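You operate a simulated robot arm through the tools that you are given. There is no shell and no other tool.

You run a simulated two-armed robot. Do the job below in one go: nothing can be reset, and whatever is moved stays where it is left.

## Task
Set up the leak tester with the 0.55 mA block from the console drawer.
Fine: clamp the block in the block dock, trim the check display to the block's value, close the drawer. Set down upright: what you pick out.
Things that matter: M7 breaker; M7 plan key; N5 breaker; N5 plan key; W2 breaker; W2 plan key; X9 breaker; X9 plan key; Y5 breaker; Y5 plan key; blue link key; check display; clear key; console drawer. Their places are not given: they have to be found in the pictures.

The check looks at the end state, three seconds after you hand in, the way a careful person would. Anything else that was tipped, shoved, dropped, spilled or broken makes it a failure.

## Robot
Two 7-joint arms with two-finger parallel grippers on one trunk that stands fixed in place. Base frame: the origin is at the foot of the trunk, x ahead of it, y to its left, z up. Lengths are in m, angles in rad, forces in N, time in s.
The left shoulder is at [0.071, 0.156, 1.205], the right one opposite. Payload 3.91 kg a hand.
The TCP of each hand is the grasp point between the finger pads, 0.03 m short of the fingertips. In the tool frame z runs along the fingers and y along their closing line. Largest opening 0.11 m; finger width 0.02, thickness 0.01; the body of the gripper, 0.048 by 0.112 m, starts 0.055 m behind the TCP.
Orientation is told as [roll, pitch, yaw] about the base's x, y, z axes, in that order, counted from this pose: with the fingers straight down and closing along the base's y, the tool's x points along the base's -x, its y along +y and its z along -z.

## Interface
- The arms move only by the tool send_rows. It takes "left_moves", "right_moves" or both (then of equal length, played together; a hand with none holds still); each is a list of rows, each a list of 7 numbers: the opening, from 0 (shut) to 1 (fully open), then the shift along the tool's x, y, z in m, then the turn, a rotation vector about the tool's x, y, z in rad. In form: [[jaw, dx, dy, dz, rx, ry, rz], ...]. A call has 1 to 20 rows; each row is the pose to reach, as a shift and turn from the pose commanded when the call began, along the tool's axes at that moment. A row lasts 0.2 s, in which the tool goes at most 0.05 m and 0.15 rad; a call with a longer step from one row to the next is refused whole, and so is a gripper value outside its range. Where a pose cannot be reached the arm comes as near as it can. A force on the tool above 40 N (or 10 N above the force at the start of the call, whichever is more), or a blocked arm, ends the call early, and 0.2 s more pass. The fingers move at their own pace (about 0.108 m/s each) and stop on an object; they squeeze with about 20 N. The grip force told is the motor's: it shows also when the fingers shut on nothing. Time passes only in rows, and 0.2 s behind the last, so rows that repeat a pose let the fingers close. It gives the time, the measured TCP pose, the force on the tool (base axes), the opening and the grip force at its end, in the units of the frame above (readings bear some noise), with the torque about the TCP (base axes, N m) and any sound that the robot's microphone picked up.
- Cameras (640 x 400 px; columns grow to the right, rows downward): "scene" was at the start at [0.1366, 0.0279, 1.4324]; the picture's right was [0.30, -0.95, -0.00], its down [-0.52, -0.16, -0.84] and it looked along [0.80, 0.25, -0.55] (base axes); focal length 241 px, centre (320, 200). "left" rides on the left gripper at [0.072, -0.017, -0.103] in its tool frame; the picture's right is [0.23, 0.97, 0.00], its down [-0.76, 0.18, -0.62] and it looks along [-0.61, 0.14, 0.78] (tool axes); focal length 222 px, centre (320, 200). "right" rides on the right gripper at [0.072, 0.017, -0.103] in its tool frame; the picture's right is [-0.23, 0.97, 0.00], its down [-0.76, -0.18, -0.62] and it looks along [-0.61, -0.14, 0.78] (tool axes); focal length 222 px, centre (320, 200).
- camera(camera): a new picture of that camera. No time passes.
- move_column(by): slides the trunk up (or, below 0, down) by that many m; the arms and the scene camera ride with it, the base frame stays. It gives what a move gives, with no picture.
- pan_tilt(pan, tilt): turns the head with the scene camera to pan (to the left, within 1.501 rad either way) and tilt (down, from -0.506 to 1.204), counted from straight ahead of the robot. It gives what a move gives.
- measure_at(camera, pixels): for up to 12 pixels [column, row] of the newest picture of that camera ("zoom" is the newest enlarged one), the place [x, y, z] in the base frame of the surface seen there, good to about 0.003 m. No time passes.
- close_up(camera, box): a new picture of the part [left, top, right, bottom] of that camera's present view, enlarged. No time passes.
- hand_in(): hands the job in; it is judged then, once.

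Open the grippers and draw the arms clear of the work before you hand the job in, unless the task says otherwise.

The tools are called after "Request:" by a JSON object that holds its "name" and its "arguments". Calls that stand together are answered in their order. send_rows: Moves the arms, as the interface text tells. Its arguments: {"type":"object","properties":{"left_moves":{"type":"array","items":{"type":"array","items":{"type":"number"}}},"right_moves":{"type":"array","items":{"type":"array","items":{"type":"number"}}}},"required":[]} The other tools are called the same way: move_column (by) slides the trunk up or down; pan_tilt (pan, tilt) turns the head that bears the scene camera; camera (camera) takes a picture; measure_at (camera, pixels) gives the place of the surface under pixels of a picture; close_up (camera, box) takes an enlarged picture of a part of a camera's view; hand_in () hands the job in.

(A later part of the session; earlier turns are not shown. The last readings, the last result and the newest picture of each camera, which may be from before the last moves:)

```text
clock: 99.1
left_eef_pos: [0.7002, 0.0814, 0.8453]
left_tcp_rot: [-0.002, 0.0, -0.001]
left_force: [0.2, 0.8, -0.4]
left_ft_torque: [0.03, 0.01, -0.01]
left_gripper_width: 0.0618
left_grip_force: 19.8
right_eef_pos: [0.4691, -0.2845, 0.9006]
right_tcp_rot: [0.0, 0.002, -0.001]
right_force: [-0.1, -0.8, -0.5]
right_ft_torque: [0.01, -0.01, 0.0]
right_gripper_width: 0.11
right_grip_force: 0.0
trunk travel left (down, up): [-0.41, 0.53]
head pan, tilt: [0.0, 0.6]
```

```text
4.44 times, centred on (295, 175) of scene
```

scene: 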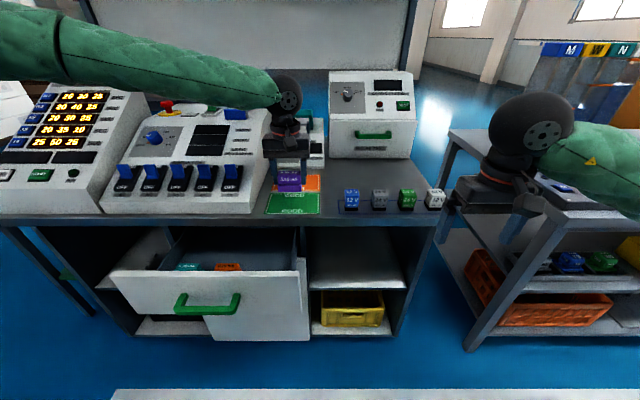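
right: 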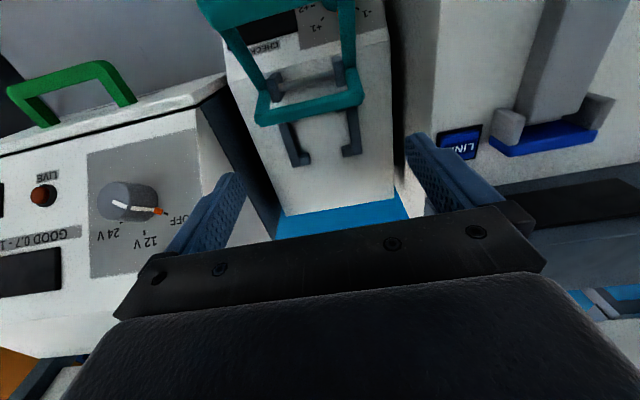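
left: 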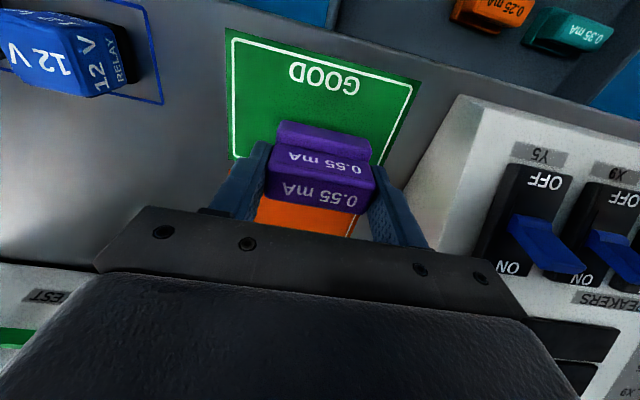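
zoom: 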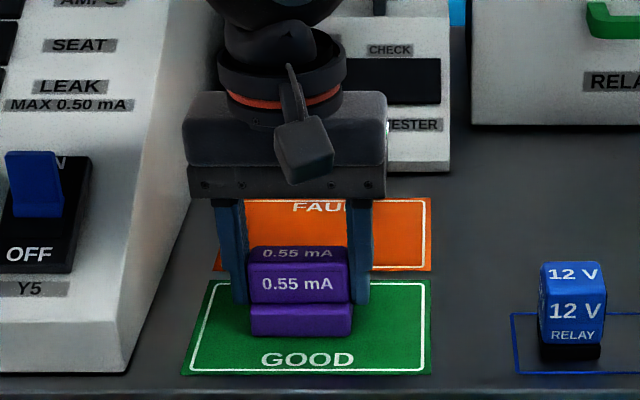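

The block appears to be just touching the mat (z force dropped). One more 2 mm step down to confirm contact.

Request:
{"name": "send_rows", "arguments": {"left_moves": [[0, 0, 0, 0.002, 0, 0, 0], [0, 0, 0, 0.002, 0, 0, 0]]}}

```text
clock: 99.7
left_eef_pos: [0.6994, 0.0815, 0.8451]
left_tcp_rot: [-0.001, -0.001, 0.0]
left_force: [1.0, 0.7, 6.4]
left_ft_torque: [0.24, -0.17, -0.02]
left_gripper_width: 0.062
left_grip_force: 20.7
right_eef_pos: [0.468, -0.2844, 0.8994]
right_tcp_rot: [0.002, 0.001, 0.001]
right_force: [-0.4, -0.1, 0.3]
right_ft_torque: [-0.03, -0.05, -0.01]
right_gripper_width: 0.1099
right_grip_force: 0.1
trunk travel left (down, up): [-0.41, 0.53]
head pan, tilt: [0.0, 0.6]
```

Contact confirmed (6 N up) at TCP z=0.845. Release by opening the jaw a little, then rise straight up.

Request:
{"name": "send_rows", "arguments": {"left_moves": [[0.75, 0, 0, 0, 0, 0, 0], [0.75, 0, 0, 0, 0, 0, 0], [0.75, 0, 0, -0.01, 0, 0, 0], [0.75, 0, 0, -0.04, 0, 0, 0], [0.75, 0, 0, -0.08, 0, 0, 0], [0.75, 0, 0, -0.12, 0, 0, 0], [0.75, 0, 0, -0.16, 0, 0, 0], [0.75, 0, 0, -0.2, 0, 0, 0]]}}

Request:
{"name": "close_up", "arguments": {"camera": "scene", "box": [250, 130, 340, 220]}}

Request:
{"name": "camera", "arguments": {"camera": "left"}}

```text
clock: 101.5
left_eef_pos: [0.6983, 0.0815, 1.045]
left_tcp_rot: [-0.003, 0.0, -0.002]
left_force: [1.1, 0.0, -0.4]
left_ft_torque: [0.02, 0.02, 0.02]
left_gripper_width: 0.0828
left_grip_force: 0.1
right_eef_pos: [0.4675, -0.2835, 0.8999]
right_tcp_rot: [0.0, 0.001, -0.001]
right_force: [0.0, 0.1, 0.3]
right_ft_torque: [0.0, -0.02, -0.01]
right_gripper_width: 0.11
right_grip_force: 0.0
trunk travel left (down, up): [-0.41, 0.53]
head pan, tilt: [0.0, 0.6]
```

```text
4.44 times, centred on (295, 175) of scene
```

zoom: 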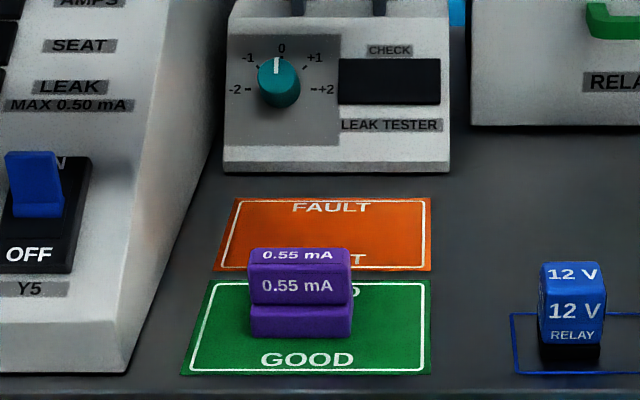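

```text
taken
```

left: 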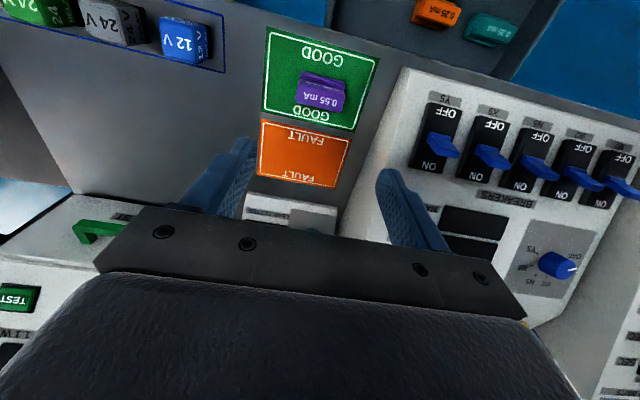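

The 0.55 mA block stands upright on the mat. I'll measure it with the left camera, then park the left arm to the left-front.

Request:
{"name": "close_up", "arguments": {"camera": "left", "box": [270, 55, 370, 130]}}

Request:
{"name": "measure_at", "arguments": {"camera": "zoom", "pixels": [[200, 270], [330, 290], [460, 310], [330, 320], [330, 260], [330, 240], [330, 170], [330, 140], [180, 240], [480, 270], [330, 345], [200, 200]]}}

Request:
{"name": "send_rows", "arguments": {"left_moves": [[0.75, 0.03, 0.03, 0, 0, 0, 0], [0.75, 0.06, 0.06, -0.01, 0, 0, 0], [0.75, 0.09, 0.09, -0.02, 0, 0, 0], [0.75, 0.12, 0.13, -0.03, 0, 0, 0], [0.75, 0.15, 0.17, -0.04, 0, 0, 0], [0.75, 0.18, 0.21, -0.05, 0, 0, 0], [0.75, 0.21, 0.25, -0.05, 0, 0, 0], [0.75, 0.24, 0.29, -0.05, 0, 0, 0], [0.75, 0.25, 0.33, -0.05, 0, 0, 0]]}}

```text
5.33 times, centred on (320, 92) of left
```

zoom: 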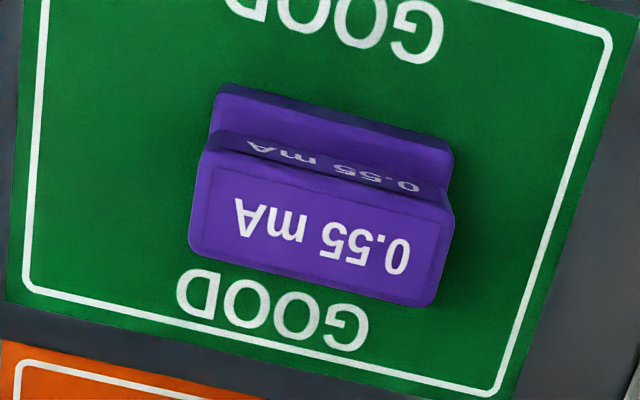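

```text
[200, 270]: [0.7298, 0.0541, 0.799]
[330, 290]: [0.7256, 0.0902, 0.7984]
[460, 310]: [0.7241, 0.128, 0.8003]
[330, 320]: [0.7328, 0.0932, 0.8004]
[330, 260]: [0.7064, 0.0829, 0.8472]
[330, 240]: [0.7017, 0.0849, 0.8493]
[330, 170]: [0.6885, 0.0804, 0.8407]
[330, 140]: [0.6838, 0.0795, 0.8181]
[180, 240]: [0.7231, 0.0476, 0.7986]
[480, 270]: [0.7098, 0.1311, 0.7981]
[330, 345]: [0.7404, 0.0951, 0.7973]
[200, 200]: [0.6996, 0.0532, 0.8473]
```

```text
refused: row 4 steps farther than a row can; nothing moved
```

Block top z≈0.848 (height 0.050), centre about (0.70, 0.081). Resend the left parking move with smaller steps.

Request:
{"name": "send_rows", "arguments": {"left_moves": [[0.75, 0.03, 0.03, 0, 0, 0, 0], [0.75, 0.06, 0.06, -0.01, 0, 0, 0], [0.75, 0.09, 0.09, -0.02, 0, 0, 0], [0.75, 0.12, 0.12, -0.03, 0, 0, 0], [0.75, 0.15, 0.15, -0.04, 0, 0, 0], [0.75, 0.18, 0.185, -0.05, 0, 0, 0], [0.75, 0.2, 0.225, -0.05, 0, 0, 0], [0.75, 0.22, 0.265, -0.05, 0, 0, 0], [0.75, 0.24, 0.305, -0.05, 0, 0, 0], [0.75, 0.25, 0.345, -0.05, 0, 0, 0]]}}

Request:
{"name": "camera", "arguments": {"camera": "scene"}}

```text
clock: 103.7
left_eef_pos: [0.4485, 0.4259, 1.0923]
left_tcp_rot: [-0.003, 0.001, -0.003]
left_force: [0.3, -0.6, -1.3]
left_ft_torque: [-0.03, -0.02, 0.02]
left_gripper_width: 0.0824
left_grip_force: 0.1
right_eef_pos: [0.4671, -0.2828, 0.9009]
right_tcp_rot: [-0.001, -0.002, 0.001]
right_force: [-0.2, -0.4, 0.4]
right_ft_torque: [-0.03, 0.06, 0.03]
right_gripper_width: 0.11
right_grip_force: 0.1
trunk travel left (down, up): [-0.41, 0.53]
head pan, tilt: [0.0, 0.6]
```

```text
taken
```

scene: 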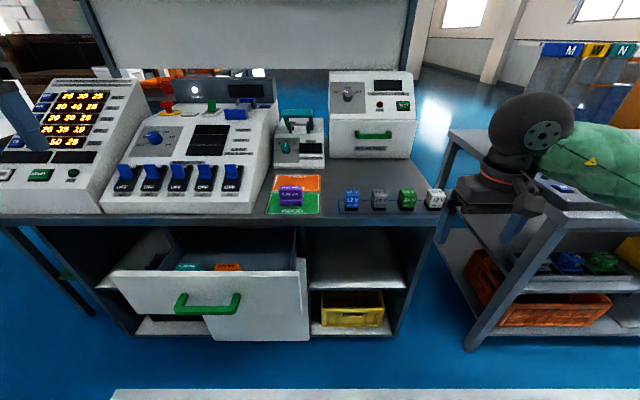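

Raise the trunk 0.25 so the right arm works comfortably, then bring the right hand over the block with a 15° forward tilt.

Request:
{"name": "move_column", "arguments": {"by": 0.25}}

Request:
{"name": "send_rows", "arguments": {"right_moves": [[1, -0.02, 0.033, 0.014, 0, 0, 0], [1, -0.04, 0.066, 0.028, 0, 0, 0], [1, -0.06, 0.099, 0.042, 0, 0, 0], [1, -0.08, 0.132, 0.056, 0, 0, 0], [1, -0.1, 0.165, 0.07, 0, 0, 0], [1, -0.12, 0.198, 0.084, 0, -0.05, 0], [1, -0.14, 0.231, 0.098, 0, -0.1, 0], [1, -0.16, 0.264, 0.112, 0, -0.15, 0], [1, -0.18, 0.297, 0.126, 0, -0.2, 0], [1, -0.2, 0.33, 0.14, 0, -0.24, 0], [1, -0.218, 0.364, 0.151, 0, -0.262, 0]]}}

Request:
{"name": "camera", "arguments": {"camera": "right"}}

Request:
{"name": "camera", "arguments": {"camera": "scene"}}

```text
clock: 106.3
left_eef_pos: [0.4497, 0.4254, 1.3431]
left_tcp_rot: [-0.003, 0.0, 0.0]
left_force: [-0.1, -0.6, 0.4]
left_ft_torque: [0.01, 0.03, 0.0]
left_gripper_width: 0.0825
left_grip_force: 0.1
right_eef_pos: [0.4682, -0.2831, 1.1496]
right_tcp_rot: [-0.001, 0.001, 0.002]
right_force: [0.2, -0.3, 0.2]
right_ft_torque: [0.0, 0.01, 0.04]
right_gripper_width: 0.1096
right_grip_force: 0.1
trunk travel left (down, up): [-0.66, 0.28]
head pan, tilt: [0.0, 0.6]
```

```text
clock: 108.7
left_eef_pos: [0.4493, 0.4271, 1.342]
left_tcp_rot: [-0.003, 0.0, -0.001]
left_force: [0.6, 0.2, -0.4]
left_ft_torque: [-0.02, -0.01, -0.01]
left_gripper_width: 0.0827
left_grip_force: 0.0
right_eef_pos: [0.6859, 0.081, 1.0002]
right_tcp_rot: [-0.001, -0.261, 0.0]
right_force: [-0.3, 0.4, -0.1]
right_ft_torque: [-0.02, 0.0, 0.01]
right_gripper_width: 0.11
right_grip_force: 0.0
trunk travel left (down, up): [-0.66, 0.28]
head pan, tilt: [0.0, 0.6]
```

```text
taken
```

right: 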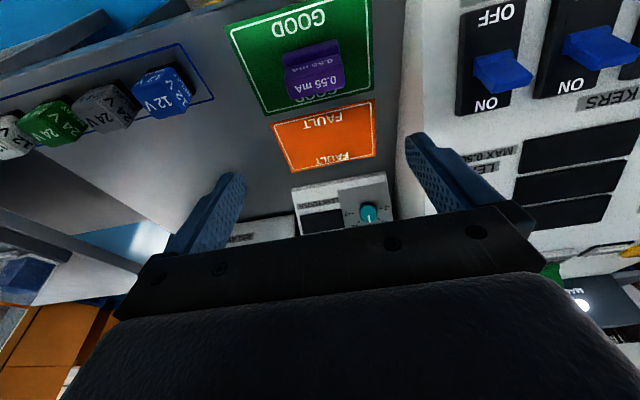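

```text
taken
```

scene: 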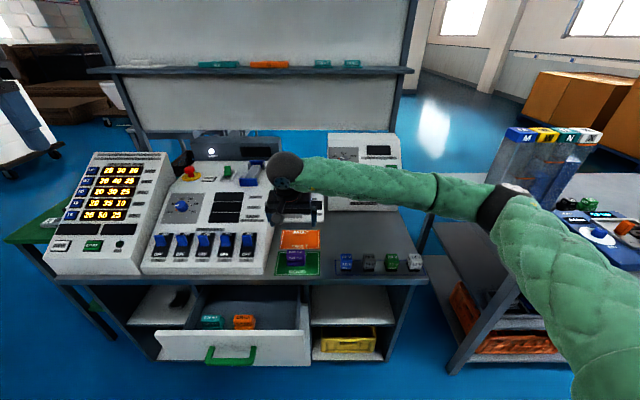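

I want to know the block's exact depth profile (is there also a rear ledge?), so I'll pitch the right hand to look down on the block from slightly beyond it.

Request:
{"name": "send_rows", "arguments": {"right_moves": [[1, -0.02, 0, 0, 0, 0.13, 0], [1, -0.04, 0, 0, 0, 0.26, 0], [1, -0.06, 0, 0, 0, 0.39, 0], [1, -0.08, 0, 0, 0, 0.52, 0], [1, -0.1, 0, 0, 0, 0.65, 0], [1, -0.12, 0, 0, 0, 0.76, 0]]}}

Request:
{"name": "camera", "arguments": {"camera": "right"}}

```text
clock: 110.1
left_eef_pos: [0.4495, 0.4266, 1.3427]
left_tcp_rot: [-0.003, 0.001, -0.002]
left_force: [0.0, 0.0, -0.9]
left_ft_torque: [-0.02, 0.01, 0.02]
left_gripper_width: 0.0825
left_grip_force: 0.0
right_eef_pos: [0.8036, 0.0806, 1.029]
right_tcp_rot: [-0.001, 0.499, 0.0]
right_force: [0.0, 1.1, -0.9]
right_ft_torque: [-0.01, 0.04, -0.01]
right_gripper_width: 0.11
right_grip_force: 0.0
trunk travel left (down, up): [-0.66, 0.28]
head pan, tilt: [0.0, 0.6]
```

```text
taken
```

right: 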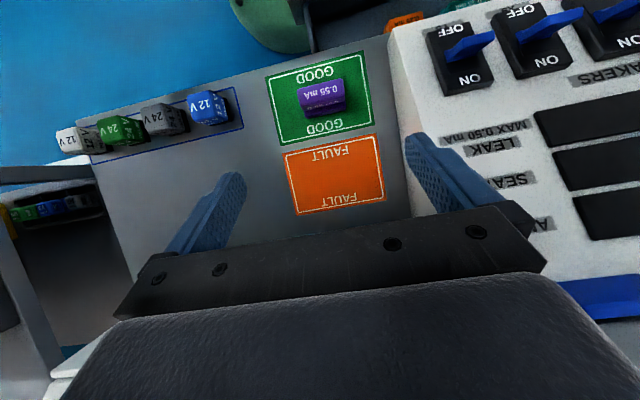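

Now the block is seen from behind/above at (322,95). Zoom and measure its rear side.

Request:
{"name": "close_up", "arguments": {"camera": "right", "box": [290, 70, 354, 120]}}

Request:
{"name": "measure_at", "arguments": {"camera": "zoom", "pixels": [[320, 120], [320, 150], [320, 190], [320, 230], [320, 260], [320, 290], [320, 310], [320, 330], [320, 350], [150, 250], [500, 250], [320, 90]]}}

```text
8.00 times, centred on (322, 95) of right
```

zoom: 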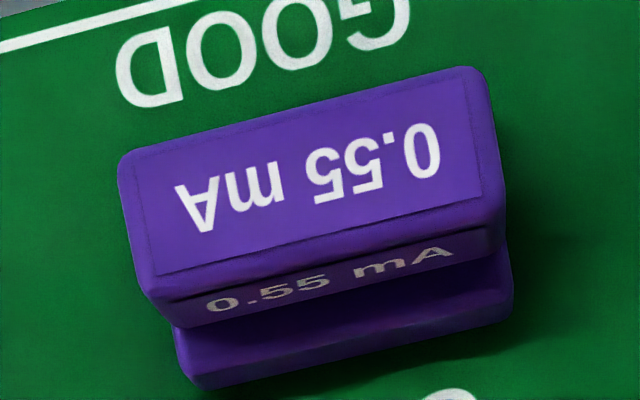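

```text
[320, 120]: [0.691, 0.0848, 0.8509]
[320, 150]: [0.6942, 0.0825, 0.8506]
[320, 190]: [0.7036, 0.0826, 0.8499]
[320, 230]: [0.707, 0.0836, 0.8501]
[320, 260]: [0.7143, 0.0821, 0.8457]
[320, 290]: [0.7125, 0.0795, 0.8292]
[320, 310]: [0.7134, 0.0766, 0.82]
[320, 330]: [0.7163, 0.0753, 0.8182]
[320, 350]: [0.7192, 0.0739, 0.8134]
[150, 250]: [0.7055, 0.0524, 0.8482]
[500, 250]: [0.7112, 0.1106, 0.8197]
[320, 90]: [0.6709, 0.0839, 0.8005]
```

The block is a symmetric inverted T: upper part x 0.6885–0.7135, base ≈0.680–0.722, centre (0.701, 0.0815), top z 0.850. Now return the hand to the −15° tilt above/behind it.

Request:
{"name": "send_rows", "arguments": {"right_moves": [[1, 0.0194, 0.0002, 0.0106, 0, -0.127, 0], [1, 0.0388, 0.0004, 0.0212, 0, -0.254, 0], [1, 0.0582, 0.0006, 0.0318, 0, -0.381, 0], [1, 0.0776, 0.0008, 0.0423, 0, -0.507, 0], [1, 0.097, 0.0009, 0.0529, 0, -0.634, 0], [1, 0.1164, 0.0009, 0.0635, 0, -0.761, 0]]}}

Request:
{"name": "camera", "arguments": {"camera": "right"}}

```text
clock: 111.5
left_eef_pos: [0.4487, 0.4264, 1.3435]
left_tcp_rot: [-0.002, -0.002, 0.0]
left_force: [-0.4, 0.6, 0.3]
left_ft_torque: [0.0, 0.02, 0.0]
left_gripper_width: 0.0825
left_grip_force: 0.0
right_eef_pos: [0.6682, 0.0789, 1.0299]
right_tcp_rot: [0.002, -0.264, 0.0]
right_force: [-0.3, -0.5, 1.0]
right_ft_torque: [0.03, 0.02, -0.03]
right_gripper_width: 0.1102
right_grip_force: 0.1
trunk travel left (down, up): [-0.66, 0.28]
head pan, tilt: [0.0, 0.6]
```

```text
taken
```

right: 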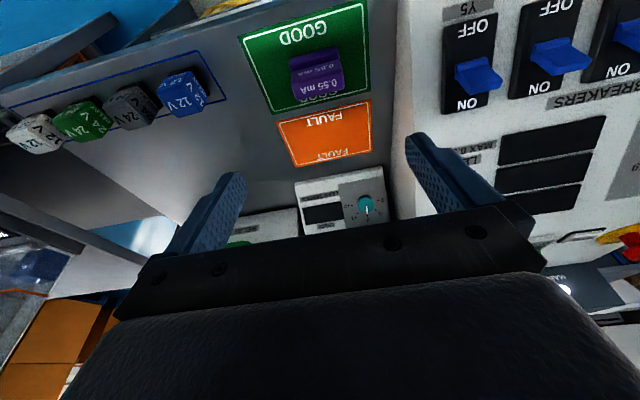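

Now descend along the tilted approach toward the block with the jaw at ~0.088 m, stopping 15 mm short to check alignment.

Request:
{"name": "send_rows", "arguments": {"right_moves": [[0.8, 0.0203, 0.0015, 0.03, 0, 0, 0], [0.8, 0.0203, 0.0015, 0.07, 0, 0, 0], [0.8, 0.0203, 0.0015, 0.11, 0, 0, 0], [0.8, 0.0203, 0.0015, 0.14, 0, 0, 0], [0.8, 0.0203, 0.0015, 0.165, 0, 0, 0]]}}

Request:
{"name": "camera", "arguments": {"camera": "right"}}

Request:
{"name": "close_up", "arguments": {"camera": "scene", "box": [240, 190, 350, 290]}}

```text
clock: 112.7
left_eef_pos: [0.4496, 0.426, 1.3423]
left_tcp_rot: [-0.001, -0.001, 0.0]
left_force: [0.1, 0.3, 0.3]
left_ft_torque: [0.0, 0.02, -0.01]
left_gripper_width: 0.0825
left_grip_force: 0.0
right_eef_pos: [0.6932, 0.0818, 0.8649]
right_tcp_rot: [0.0, -0.261, 0.0]
right_force: [0.4, 0.2, 0.4]
right_ft_torque: [0.03, 0.0, -0.01]
right_gripper_width: 0.0879
right_grip_force: 0.0
trunk travel left (down, up): [-0.66, 0.28]
head pan, tilt: [0.0, 0.6]
```

```text
taken
```

right: 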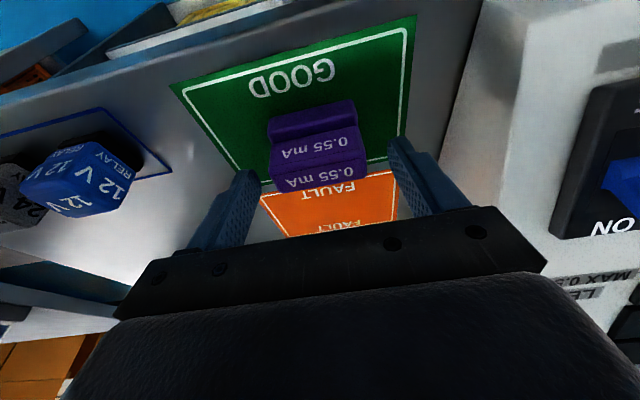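

```text
4.00 times, centred on (295, 240) of scene
```

zoom: 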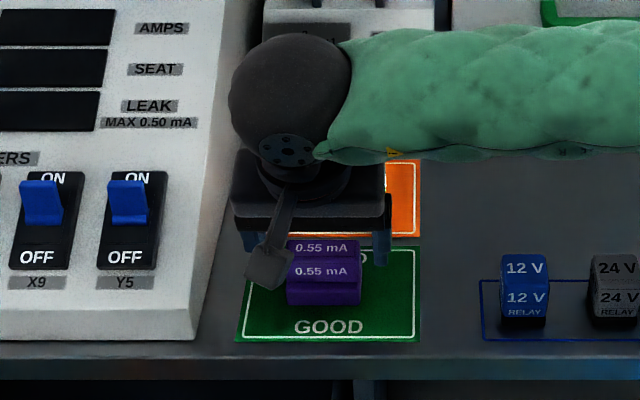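

Aligned. Descend the last 15 mm and close the jaw.

Request:
{"name": "send_rows", "arguments": {"right_moves": [[0.8, 0, 0, 0.008, 0, 0, 0], [0.8, 0, 0, 0.015, 0, 0, 0], [0, 0, 0, 0.015, 0, 0, 0], [0, 0, 0, 0.015, 0, 0, 0], [0, 0, 0, 0.015, 0, 0, 0], [0, 0, 0, 0.015, 0, 0, 0]]}}

Request:
{"name": "camera", "arguments": {"camera": "right"}}

```text
clock: 114.1
left_eef_pos: [0.449, 0.4267, 1.343]
left_tcp_rot: [-0.001, 0.001, 0.0]
left_force: [0.0, 0.2, -0.4]
left_ft_torque: [0.0, -0.01, 0.03]
left_gripper_width: 0.0825
left_grip_force: 0.1
right_eef_pos: [0.697, 0.0825, 0.8512]
right_tcp_rot: [-0.001, -0.263, 0.0]
right_force: [-0.3, 0.1, -0.2]
right_ft_torque: [0.04, -0.03, 0.02]
right_gripper_width: 0.0617
right_grip_force: 20.5
trunk travel left (down, up): [-0.66, 0.28]
head pan, tilt: [0.0, 0.6]
```

```text
taken
```

right: 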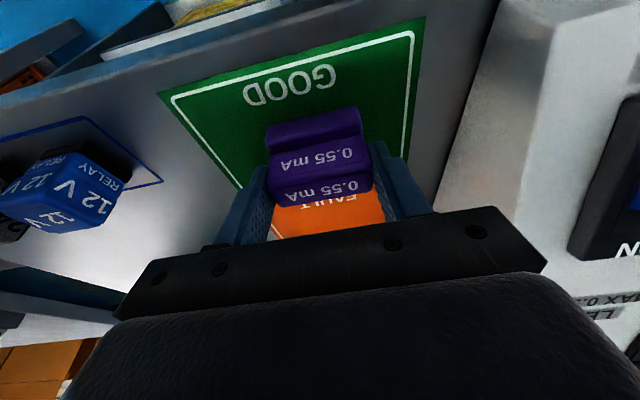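

Gripped (0.0617 m, 20 N); block bottom is ≈0.0525 below TCP. Raising the trunk 0.12 lifts it straight up and sets a good shoulder height; then lift to z≈1.07.

Request:
{"name": "move_column", "arguments": {"by": 0.12}}

Request:
{"name": "send_rows", "arguments": {"right_moves": [[0, -0.0104, 0, -0.0386, 0, 0, 0], [0, -0.0207, 0, -0.0773, 0, 0, 0], [0, -0.0285, 0, -0.1063, 0, 0, 0]]}}

Request:
{"name": "camera", "arguments": {"camera": "right"}}

Request:
{"name": "camera", "arguments": {"camera": "scene"}}

```text
clock: 115.6
left_eef_pos: [0.449, 0.4259, 1.4627]
left_tcp_rot: [-0.002, 0.0, 0.0]
left_force: [0.6, -0.5, 0.2]
left_ft_torque: [-0.01, 0.01, -0.02]
left_gripper_width: 0.0823
left_grip_force: 0.0
right_eef_pos: [0.6974, 0.0827, 0.9694]
right_tcp_rot: [0.0, -0.261, 0.0]
right_force: [-0.5, -0.2, -1.7]
right_ft_torque: [0.01, -0.01, 0.01]
right_gripper_width: 0.0617
right_grip_force: 20.1
trunk travel left (down, up): [-0.78, 0.16]
head pan, tilt: [0.0, 0.6]
```

```text
clock: 116.4
left_eef_pos: [0.4496, 0.4253, 1.4642]
left_tcp_rot: [0.0, 0.001, 0.0]
left_force: [-0.4, -0.7, 0.5]
left_ft_torque: [0.04, 0.02, 0.02]
left_gripper_width: 0.0825
left_grip_force: 0.1
right_eef_pos: [0.6953, 0.0823, 1.0806]
right_tcp_rot: [0.001, -0.261, 0.0]
right_force: [0.4, -0.5, -0.8]
right_ft_torque: [-0.01, 0.0, 0.02]
right_gripper_width: 0.062
right_grip_force: 20.4
trunk travel left (down, up): [-0.78, 0.16]
head pan, tilt: [0.0, 0.6]
```

```text
taken
```

right: 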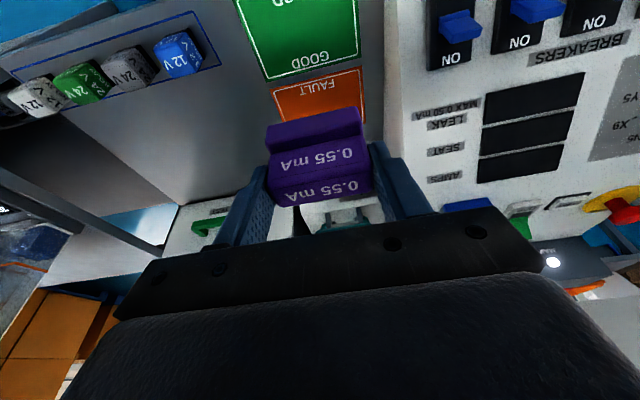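

```text
taken
```

scene: 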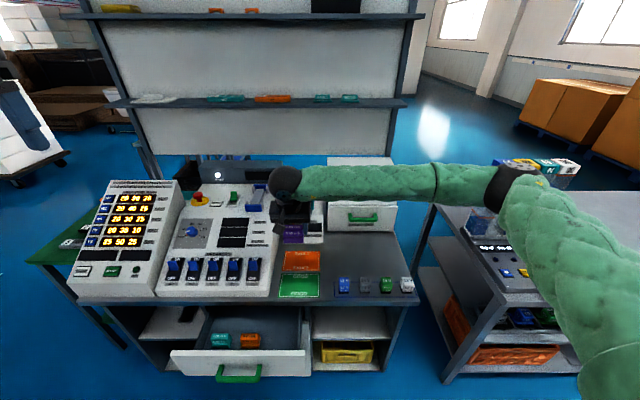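

Carry it forward at this height over the lever to x≈1.0, correcting y to 0.0765.

Request:
{"name": "send_rows", "arguments": {"right_moves": [[0, -0.0425, -0.001, 0.0114, 0, 0, 0], [0, -0.085, -0.002, 0.0228, 0, 0, 0], [0, -0.1275, -0.003, 0.0342, 0, 0, 0], [0, -0.17, -0.004, 0.0456, 0, 0, 0], [0, -0.2125, -0.005, 0.057, 0, 0, 0], [0, -0.255, -0.0058, 0.0684, 0, 0, 0], [0, -0.29, -0.0058, 0.0777, 0, 0, 0]]}}

Request:
{"name": "camera", "arguments": {"camera": "right"}}

Request:
{"name": "camera", "arguments": {"camera": "scene"}}

```text
clock: 118.0
left_eef_pos: [0.4498, 0.4268, 1.4631]
left_tcp_rot: [-0.004, 0.0, -0.004]
left_force: [-0.5, -0.8, -0.4]
left_ft_torque: [0.0, -0.01, 0.02]
left_gripper_width: 0.0825
left_grip_force: 0.0
right_eef_pos: [0.9952, 0.0746, 1.0809]
right_tcp_rot: [-0.001, -0.262, 0.002]
right_force: [-0.1, -1.1, -1.7]
right_ft_torque: [0.03, 0.05, 0.0]
right_gripper_width: 0.0617
right_grip_force: 20.7
trunk travel left (down, up): [-0.78, 0.16]
head pan, tilt: [0.0, 0.6]
```

```text
taken
```

right: 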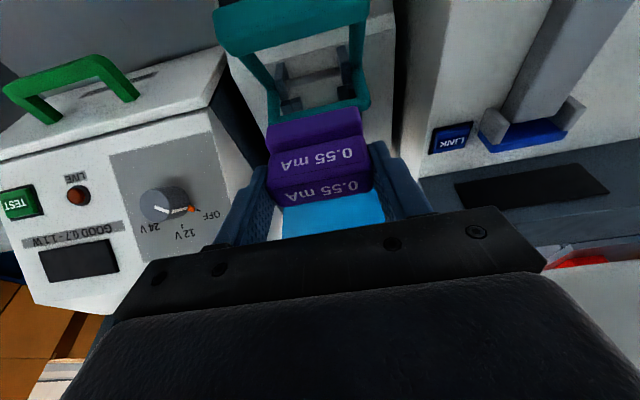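

```text
taken
```

scene: 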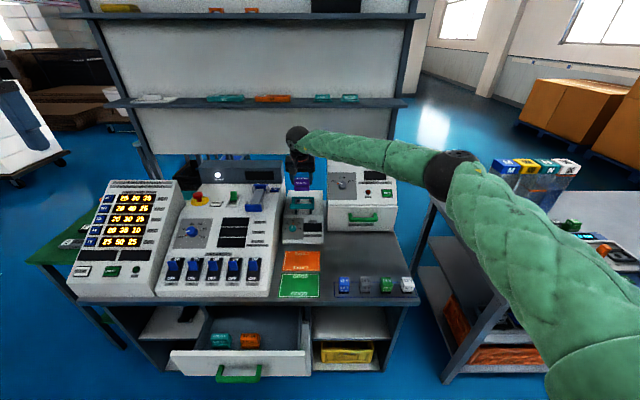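

No stall. Continue forward 0.072 m to x≈1.067.

Request:
{"name": "send_rows", "arguments": {"right_moves": [[0, -0.035, 0.001, 0.0094, 0, 0, 0], [0, -0.0696, 0.0015, 0.0186, 0, 0, 0], [0, -0.0696, 0.0015, 0.0186, 0, 0, 0]]}}

Request:
{"name": "camera", "arguments": {"camera": "right"}}

Request:
{"name": "close_up", "arguments": {"camera": "scene", "box": [260, 130, 350, 250]}}

```text
clock: 118.8
left_eef_pos: [0.4488, 0.4237, 1.4652]
left_tcp_rot: [0.001, -0.001, 0.0]
left_force: [0.0, 0.4, -0.8]
left_ft_torque: [0.02, -0.04, 0.01]
left_gripper_width: 0.0827
left_grip_force: 0.0
right_eef_pos: [1.0665, 0.076, 1.0811]
right_tcp_rot: [0.002, -0.262, -0.003]
right_force: [-0.5, -0.6, -1.1]
right_ft_torque: [0.01, -0.01, -0.01]
right_gripper_width: 0.0618
right_grip_force: 19.8
trunk travel left (down, up): [-0.78, 0.16]
head pan, tilt: [0.0, 0.6]
```

```text
taken
```

right: 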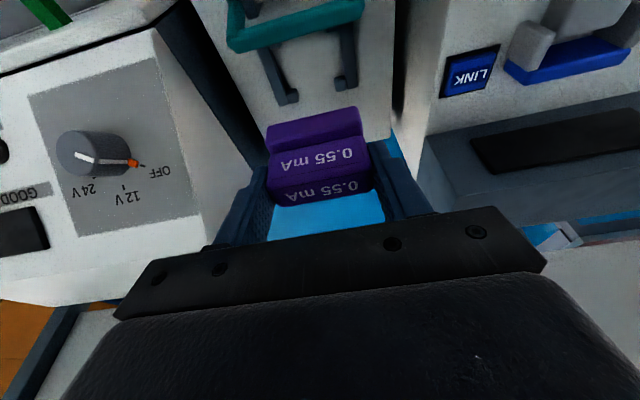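

```text
3.33 times, centred on (305, 190) of scene
```

zoom: 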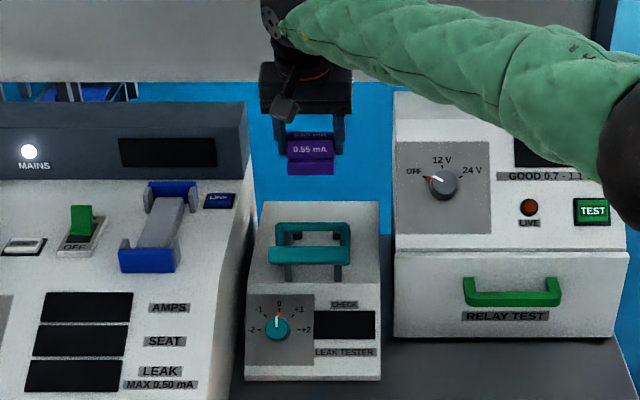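

The block hovers over the dock; rails are visible at (280,75),(345,70). I'll measure the block in hand and the rails from this view to fine-tune.

Request:
{"name": "close_up", "arguments": {"camera": "right", "box": [240, 20, 400, 220]}}

Request:
{"name": "measure_at", "arguments": {"camera": "right", "pixels": [[315, 186], [315, 195], [315, 160], [315, 145], [315, 135], [315, 122], [280, 125], [355, 115], [288, 95], [345, 84], [270, 70], [347, 60]]}}

```text
2.00 times, centred on (320, 120) of right
```

zoom: 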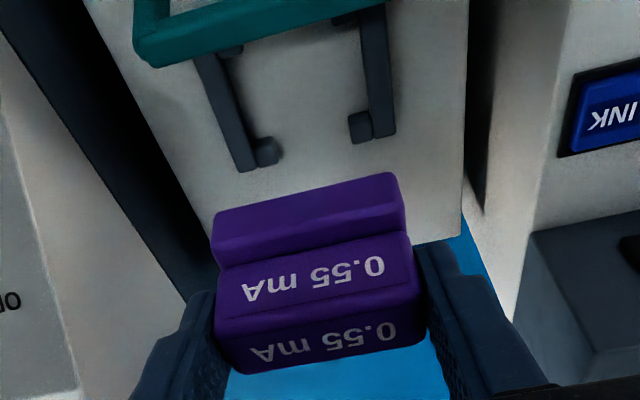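

```text
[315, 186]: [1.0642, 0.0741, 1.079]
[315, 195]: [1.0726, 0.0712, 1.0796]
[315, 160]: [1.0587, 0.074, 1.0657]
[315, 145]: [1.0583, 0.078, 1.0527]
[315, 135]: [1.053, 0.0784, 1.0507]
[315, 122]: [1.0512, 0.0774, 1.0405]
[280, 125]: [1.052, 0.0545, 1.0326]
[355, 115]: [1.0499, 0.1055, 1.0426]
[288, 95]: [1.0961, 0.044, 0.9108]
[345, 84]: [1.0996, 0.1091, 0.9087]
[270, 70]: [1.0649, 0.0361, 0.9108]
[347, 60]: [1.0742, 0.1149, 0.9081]
```

The block's base front is at x≈1.0505 and its centre ≈(1.071, 0.076): well centred on the pocket. Lower vertically, first 0.09 m.

Request:
{"name": "send_rows", "arguments": {"right_moves": [[0, 0.0065, 0, 0.0242, 0, 0, 0], [0, 0.0129, 0, 0.0483, 0, 0, 0], [0, 0.0181, 0, 0.0676, 0, 0, 0], [0, 0.0233, 0, 0.0869, 0, 0, 0]]}}

Request:
{"name": "close_up", "arguments": {"camera": "right", "box": [240, 20, 400, 220]}}

Request:
{"name": "close_up", "arguments": {"camera": "scene", "box": [270, 150, 340, 240]}}

```text
clock: 119.8
left_eef_pos: [0.4492, 0.427, 1.4633]
left_tcp_rot: [-0.002, 0.0, 0.001]
left_force: [-0.7, -0.5, 0.7]
left_ft_torque: [0.01, 0.04, 0.02]
left_gripper_width: 0.0823
left_grip_force: 0.1
right_eef_pos: [1.0703, 0.0793, 0.9888]
right_tcp_rot: [-0.002, -0.261, -0.002]
right_force: [-0.1, -0.3, -0.7]
right_ft_torque: [0.0, -0.01, -0.01]
right_gripper_width: 0.0618
right_grip_force: 20.4
trunk travel left (down, up): [-0.78, 0.16]
head pan, tilt: [0.0, 0.6]
```

```text
2.00 times, centred on (320, 120) of right
```

zoom: 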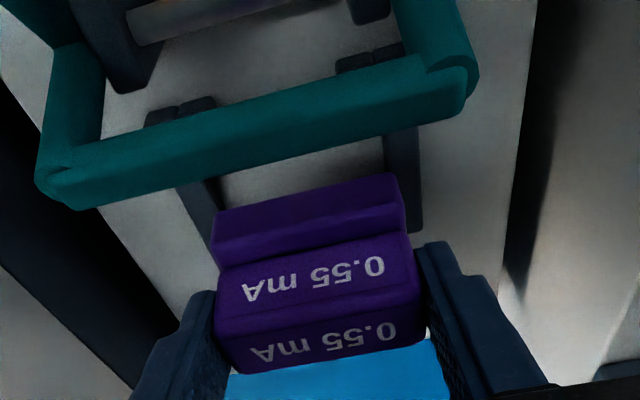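

```text
4.44 times, centred on (305, 195) of scene
```

zoom: 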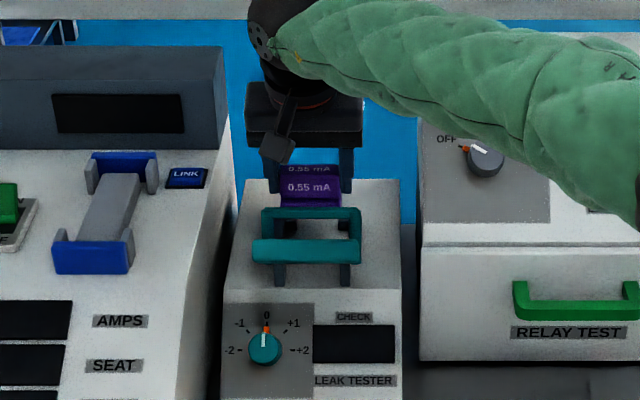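

Reading shows (1.070, 0.079, 0.989). Re-measure block and rails from the camera at this lower position.

Request:
{"name": "measure_at", "arguments": {"camera": "zoom", "pixels": [[300, 355], [300, 290], [300, 255], [300, 235], [300, 215], [235, 245], [395, 200], [195, 200], [405, 190], [405, 160], [300, 190], [217, 330]]}}

Request:
{"name": "send_rows", "arguments": {"right_moves": [[0, 0, 0, 0, 0, 0, 0]]}}

```text
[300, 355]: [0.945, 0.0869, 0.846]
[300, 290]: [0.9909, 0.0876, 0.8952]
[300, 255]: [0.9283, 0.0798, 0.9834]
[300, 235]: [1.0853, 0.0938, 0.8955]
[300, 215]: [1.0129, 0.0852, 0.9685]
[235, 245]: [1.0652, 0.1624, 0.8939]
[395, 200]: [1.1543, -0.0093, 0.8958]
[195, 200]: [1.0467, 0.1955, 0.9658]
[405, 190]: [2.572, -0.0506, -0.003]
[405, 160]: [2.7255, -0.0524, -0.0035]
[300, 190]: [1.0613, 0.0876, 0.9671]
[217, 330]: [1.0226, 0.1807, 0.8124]
```

```text
clock: 120.2
left_eef_pos: [0.4492, 0.4259, 1.4636]
left_tcp_rot: [0.001, 0.0, 0.0]
left_force: [0.8, 0.7, 0.3]
left_ft_torque: [-0.02, 0.0, 0.0]
left_gripper_width: 0.0826
left_grip_force: 0.0
right_eef_pos: [1.068, 0.08, 0.991]
right_tcp_rot: [-0.001, -0.262, 0.0]
right_force: [0.8, 0.1, -1.7]
right_ft_torque: [0.02, 0.06, 0.0]
right_gripper_width: 0.0615
right_grip_force: 19.4
trunk travel left (down, up): [-0.78, 0.16]
head pan, tilt: [0.0, 0.6]
```

That zoom was the scene one; I'll redo it with a fresh right-camera close-up.

Request:
{"name": "close_up", "arguments": {"camera": "right", "box": [240, 20, 400, 220]}}

Request:
{"name": "measure_at", "arguments": {"camera": "zoom", "pixels": [[320, 350], [320, 290], [320, 260], [320, 245], [320, 215], [225, 225], [395, 190], [195, 200], [405, 190], [410, 215], [205, 300], [425, 300]]}}

```text
2.00 times, centred on (320, 120) of right
```

zoom: 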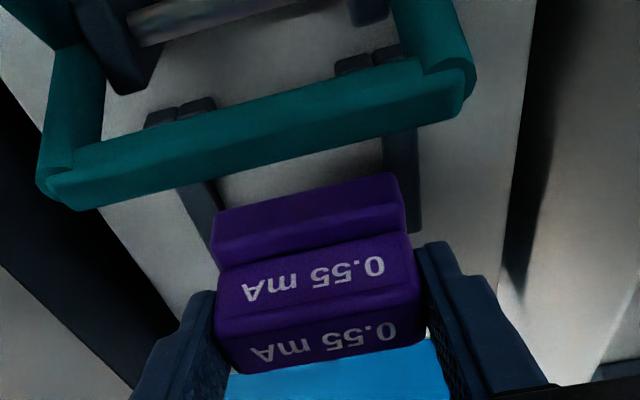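

```text
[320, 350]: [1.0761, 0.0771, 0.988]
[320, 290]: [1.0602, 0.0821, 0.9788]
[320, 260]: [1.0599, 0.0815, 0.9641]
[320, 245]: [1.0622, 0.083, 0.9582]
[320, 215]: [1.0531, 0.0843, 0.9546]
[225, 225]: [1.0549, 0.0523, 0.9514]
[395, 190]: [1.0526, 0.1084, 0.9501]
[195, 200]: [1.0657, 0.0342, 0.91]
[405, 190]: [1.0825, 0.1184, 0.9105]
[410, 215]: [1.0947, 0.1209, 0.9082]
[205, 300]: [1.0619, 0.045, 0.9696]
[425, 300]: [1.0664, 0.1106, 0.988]
```

Small drift: base front at x≈1.053, centre y≈0.079. I'll correct by (−3 mm, −3 mm) and lower 0.02 m to just above the rails, then re-measure.

Request:
{"name": "send_rows", "arguments": {"right_moves": [[0, 0.0029, -0.003, -0.0008, 0, 0, 0], [0, 0.0055, -0.003, 0.0089, 0, 0, 0], [0, 0.0081, -0.003, 0.0185, 0, 0, 0], [0, 0.0081, -0.003, 0.0185, 0, 0, 0]]}}

Request:
{"name": "close_up", "arguments": {"camera": "right", "box": [240, 20, 400, 220]}}

Request:
{"name": "measure_at", "arguments": {"camera": "zoom", "pixels": [[320, 350], [320, 290], [320, 265], [320, 245], [320, 215], [218, 250], [402, 200], [195, 200], [405, 190], [412, 215], [215, 220], [425, 300]]}}

```text
clock: 121.2
left_eef_pos: [0.4489, 0.4255, 1.464]
left_tcp_rot: [-0.001, 0.0, -0.001]
left_force: [0.4, 0.4, -0.7]
left_ft_torque: [-0.02, 0.02, -0.02]
left_gripper_width: 0.0827
left_grip_force: 0.0
right_eef_pos: [1.066, 0.0749, 0.9718]
right_tcp_rot: [0.001, -0.261, 0.0]
right_force: [0.2, 0.2, -1.2]
right_ft_torque: [-0.02, 0.0, 0.02]
right_gripper_width: 0.0619
right_grip_force: 19.7
trunk travel left (down, up): [-0.78, 0.16]
head pan, tilt: [0.0, 0.6]
```

```text
2.00 times, centred on (320, 120) of right
```

zoom: 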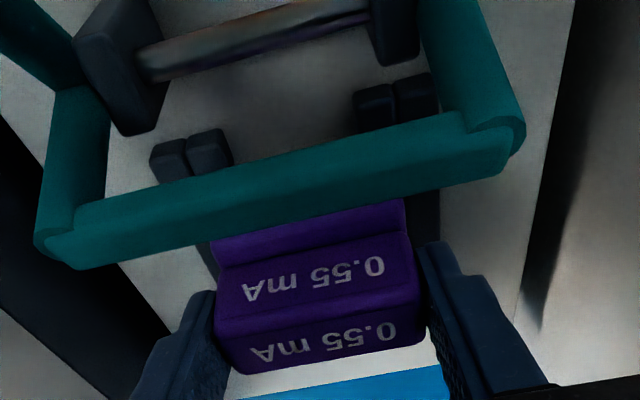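

```text
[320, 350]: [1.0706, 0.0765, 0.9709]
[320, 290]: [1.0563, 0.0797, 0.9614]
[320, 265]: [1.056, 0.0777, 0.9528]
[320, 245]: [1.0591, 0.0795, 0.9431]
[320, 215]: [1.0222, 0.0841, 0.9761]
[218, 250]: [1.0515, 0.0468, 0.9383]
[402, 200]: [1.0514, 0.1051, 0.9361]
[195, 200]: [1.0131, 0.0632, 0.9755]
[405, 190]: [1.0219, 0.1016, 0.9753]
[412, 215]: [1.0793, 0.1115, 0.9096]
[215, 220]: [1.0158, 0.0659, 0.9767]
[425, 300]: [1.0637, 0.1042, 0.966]
```

Centred: base front ≈1.0515, y span ≈0.046–0.1065. Lower the last 22 mm in small steps, watching the force.

Request:
{"name": "send_rows", "arguments": {"right_moves": [[0, 0.0016, 0, 0.0058, 0, 0, 0], [0, 0.0031, 0, 0.0116, 0, 0, 0], [0, 0.0044, 0, 0.0164, 0, 0, 0]]}}

Request:
{"name": "close_up", "arguments": {"camera": "right", "box": [240, 20, 400, 220]}}

```text
clock: 122.0
left_eef_pos: [0.4513, 0.4254, 1.4623]
left_tcp_rot: [-0.003, -0.002, 0.0]
left_force: [0.0, -0.2, -0.7]
left_ft_torque: [-0.02, -0.01, -0.01]
left_gripper_width: 0.0826
left_grip_force: 0.2
right_eef_pos: [1.0656, 0.0752, 0.9537]
right_tcp_rot: [0.0, -0.261, 0.0]
right_force: [0.1, 0.3, -1.1]
right_ft_torque: [-0.01, 0.03, 0.01]
right_gripper_width: 0.0616
right_grip_force: 19.3
trunk travel left (down, up): [-0.78, 0.16]
head pan, tilt: [0.0, 0.6]
```

```text
2.00 times, centred on (320, 120) of right
```

zoom: 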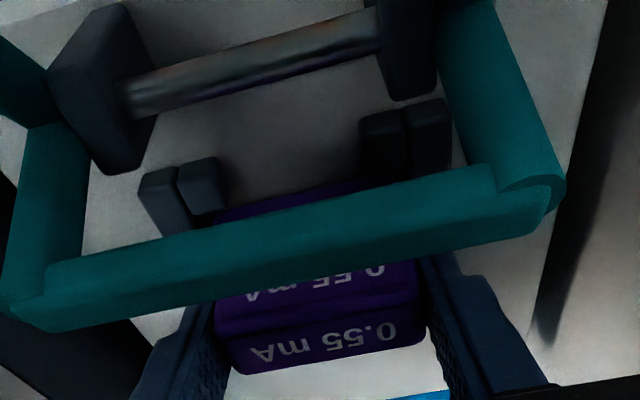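

The base is now below the rail tops without any contact force. Lower another 5 mm to seat it.

Request:
{"name": "send_rows", "arguments": {"right_moves": [[0, 0.0006, 0, 0.0024, 0, 0, 0], [0, 0.0012, 0, 0.0045, 0, 0, 0], [0, 0.0012, 0, 0.0045, 0, 0, 0]]}}

```text
clock: 122.8
left_eef_pos: [0.4493, 0.4259, 1.4621]
left_tcp_rot: [-0.001, -0.001, -0.001]
left_force: [-0.5, -0.1, -0.7]
left_ft_torque: [-0.01, -0.01, 0.0]
left_gripper_width: 0.0825
left_grip_force: 0.1
right_eef_pos: [1.0661, 0.075, 0.9498]
right_tcp_rot: [-0.001, -0.262, -0.001]
right_force: [-0.5, -0.2, -0.3]
right_ft_torque: [0.01, -0.01, -0.01]
right_gripper_width: 0.0618
right_grip_force: 20.1
trunk travel left (down, up): [-0.78, 0.16]
head pan, tilt: [0.0, 0.6]
```

One more 2 mm step to confirm floor contact.

Request:
{"name": "send_rows", "arguments": {"right_moves": [[0, 0.0006, 0, 0.002, 0, 0, 0], [0, 0.0006, 0, 0.002, 0, 0, 0]]}}

```text
clock: 123.4
left_eef_pos: [0.4488, 0.4258, 1.4645]
left_tcp_rot: [0.0, 0.002, -0.001]
left_force: [0.3, -0.2, -0.5]
left_ft_torque: [0.01, -0.01, -0.01]
left_gripper_width: 0.0822
left_grip_force: 0.1
right_eef_pos: [1.0671, 0.0756, 0.949]
right_tcp_rot: [0.0, -0.264, 0.001]
right_force: [1.4, -0.4, 9.4]
right_ft_torque: [-0.08, 0.01, 0.02]
right_gripper_width: 0.0618
right_grip_force: 19.8
trunk travel left (down, up): [-0.78, 0.16]
head pan, tilt: [0.0, 0.6]
```

Seated (9 N upward). Open the jaw to ~0.083 m to release.

Request:
{"name": "send_rows", "arguments": {"right_moves": [[0.75, 0, 0, 0, 0, 0, 0], [0.75, 0, 0, 0, 0, 0, 0], [0.75, 0, 0, 0, 0, 0, 0]]}}

Request:
{"name": "close_up", "arguments": {"camera": "right", "box": [240, 20, 400, 220]}}

Request:
{"name": "close_up", "arguments": {"camera": "scene", "box": [270, 150, 340, 240]}}

```text
clock: 124.2
left_eef_pos: [0.4497, 0.4264, 1.463]
left_tcp_rot: [-0.001, 0.001, 0.001]
left_force: [0.2, -0.6, -0.2]
left_ft_torque: [-0.04, 0.0, 0.0]
left_gripper_width: 0.0827
left_grip_force: 0.0
right_eef_pos: [1.0675, 0.075, 0.9475]
right_tcp_rot: [0.0, -0.263, 0.0]
right_force: [-0.1, -0.3, 0.9]
right_ft_torque: [-0.04, -0.02, 0.01]
right_gripper_width: 0.0824
right_grip_force: 0.1
trunk travel left (down, up): [-0.78, 0.16]
head pan, tilt: [0.0, 0.6]
```

```text
2.00 times, centred on (320, 120) of right
```

zoom: 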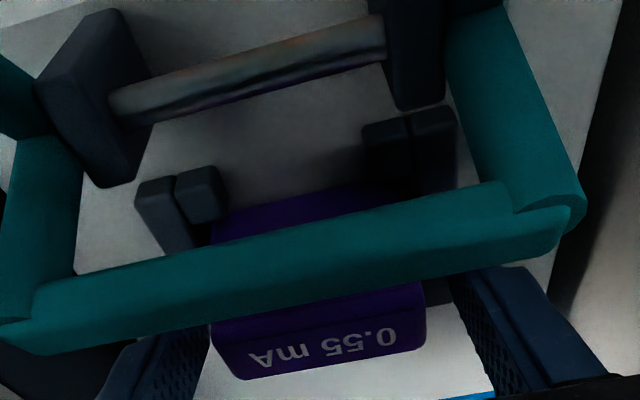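

```text
4.44 times, centred on (305, 195) of scene
```

zoom: 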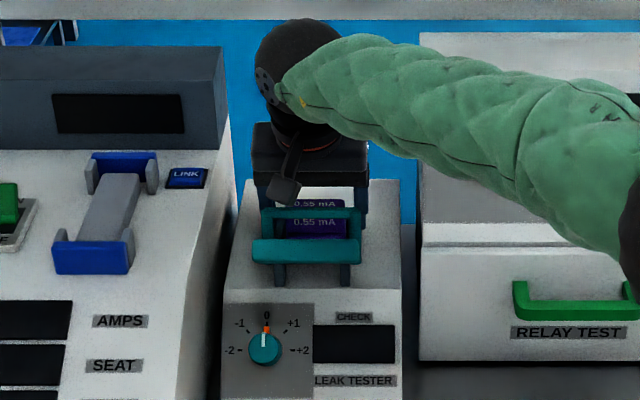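

Released and the block sits in the pocket. Withdraw vertically up to z≈1.08 and look.

Request:
{"name": "send_rows", "arguments": {"right_moves": [[0.75, -0.0026, 0, -0.0097, 0, 0, 0], [0.75, -0.0104, 0, -0.0386, 0, 0, 0], [0.75, -0.0207, 0, -0.0773, 0, 0, 0], [0.75, -0.0311, 0, -0.1159, 0, 0, 0], [0.75, -0.0363, 0, -0.1352, 0, 0, 0]]}}

Request:
{"name": "camera", "arguments": {"camera": "right"}}

Request:
{"name": "close_up", "arguments": {"camera": "right", "box": [230, 0, 410, 160]}}

```text
clock: 125.4
left_eef_pos: [0.4484, 0.4271, 1.4624]
left_tcp_rot: [-0.001, -0.002, 0.0]
left_force: [-0.1, 0.2, -0.6]
left_ft_torque: [0.0, -0.01, 0.01]
left_gripper_width: 0.0825
left_grip_force: 0.2
right_eef_pos: [1.0661, 0.0743, 1.0883]
right_tcp_rot: [0.001, -0.262, 0.0]
right_force: [-0.3, 0.2, 0.2]
right_ft_torque: [0.01, 0.0, 0.03]
right_gripper_width: 0.0826
right_grip_force: 0.0
trunk travel left (down, up): [-0.78, 0.16]
head pan, tilt: [0.0, 0.6]
```

```text
taken
```

right: 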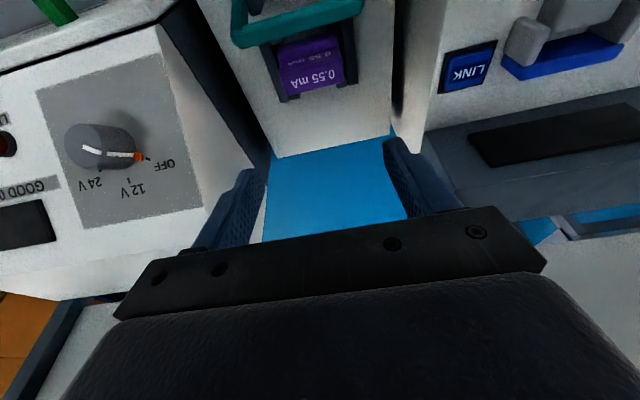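

```text
2.50 times, centred on (320, 80) of right
```

zoom: 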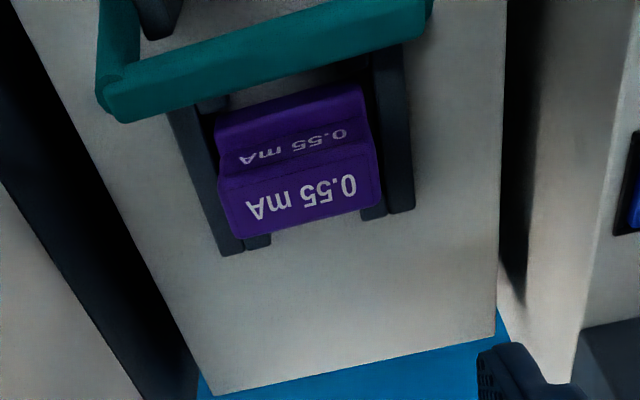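

The 0.55 mA block sits squarely in the dock. Next, back off to in front of the lever with the fingers closed, to swing the lever back with a push on its grip bar.

Request:
{"name": "send_rows", "arguments": {"right_moves": [[0.75, 0.0386, 0, -0.0104, 0, 0, 0], [0.75, 0.0773, 0.001, -0.0207, 0, 0, 0], [0.4, 0.1159, 0.002, -0.0311, 0, 0, 0], [0, 0.1546, 0.002, -0.0414, 0, 0, 0], [0, 0.199, 0.002, -0.0534, 0, 0, 0], [0, 0.199, 0.002, -0.0534, 0, 0, 0]]}}

Request:
{"name": "camera", "arguments": {"camera": "right"}}

Request:
{"name": "close_up", "arguments": {"camera": "scene", "box": [260, 150, 350, 250]}}

```text
clock: 126.8
left_eef_pos: [0.4504, 0.4257, 1.462]
left_tcp_rot: [-0.004, 0.0, 0.0]
left_force: [0.5, 0.3, 0.6]
left_ft_torque: [0.02, 0.03, -0.01]
left_gripper_width: 0.0826
left_grip_force: 0.0
right_eef_pos: [0.8605, 0.076, 1.0859]
right_tcp_rot: [0.0, -0.262, -0.001]
right_force: [-1.0, 0.0, -0.1]
right_ft_torque: [-0.04, 0.01, -0.01]
right_gripper_width: 0.0
right_grip_force: 20.2
trunk travel left (down, up): [-0.78, 0.16]
head pan, tilt: [0.0, 0.6]
```

```text
taken
```

right: 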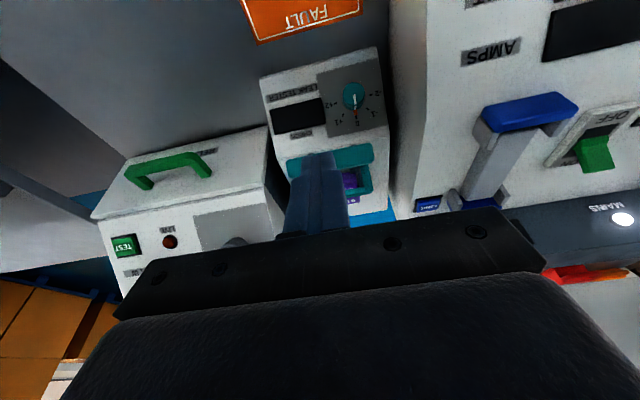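

```text
4.00 times, centred on (305, 200) of scene
```

zoom: 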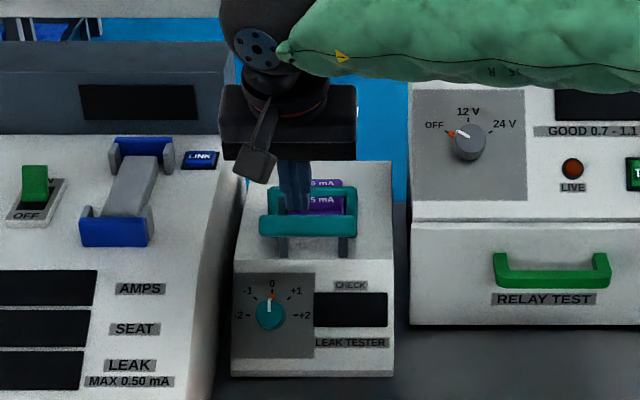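

Fingers are closed at (0.8605, 0.076, 1.086). Lower to z≈0.993 in front of the grip bar (front face x≈0.918).

Request:
{"name": "send_rows", "arguments": {"right_moves": [[0, 0.0104, 0, 0.0386, 0, 0, 0], [0, 0.0207, 0, 0.0773, 0, 0, 0], [0, 0.0241, 0, 0.0898, 0, 0, 0]]}}

Request:
{"name": "close_up", "arguments": {"camera": "scene", "box": [260, 150, 350, 250]}}

Request:
{"name": "camera", "arguments": {"camera": "right"}}

```text
clock: 127.6
left_eef_pos: [0.4473, 0.4254, 1.4637]
left_tcp_rot: [-0.001, 0.002, -0.001]
left_force: [0.1, 0.0, 0.1]
left_ft_torque: [0.02, -0.01, -0.01]
left_gripper_width: 0.0822
left_grip_force: 0.0
right_eef_pos: [0.8595, 0.0773, 0.9944]
right_tcp_rot: [0.001, -0.262, 0.0]
right_force: [0.6, -0.2, 1.5]
right_ft_torque: [0.0, 0.0, -0.01]
right_gripper_width: 0.0
right_grip_force: 20.0
trunk travel left (down, up): [-0.78, 0.16]
head pan, tilt: [0.0, 0.6]
```

```text
4.00 times, centred on (305, 200) of scene
```

zoom: 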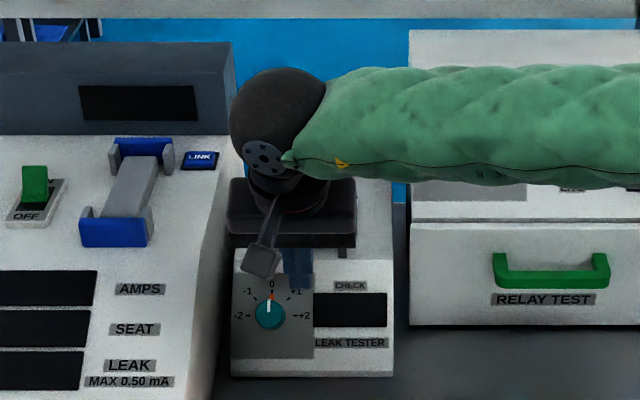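

```text
taken
```

right: 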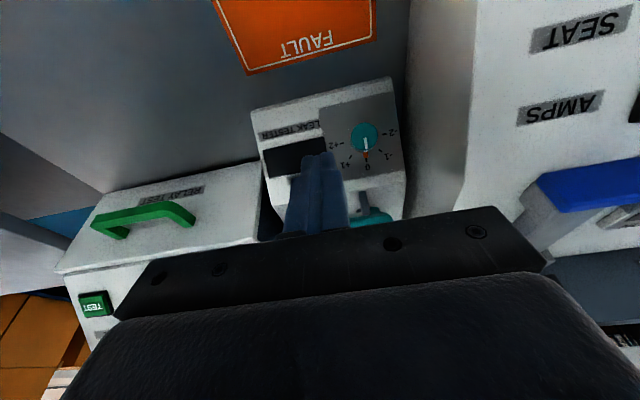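

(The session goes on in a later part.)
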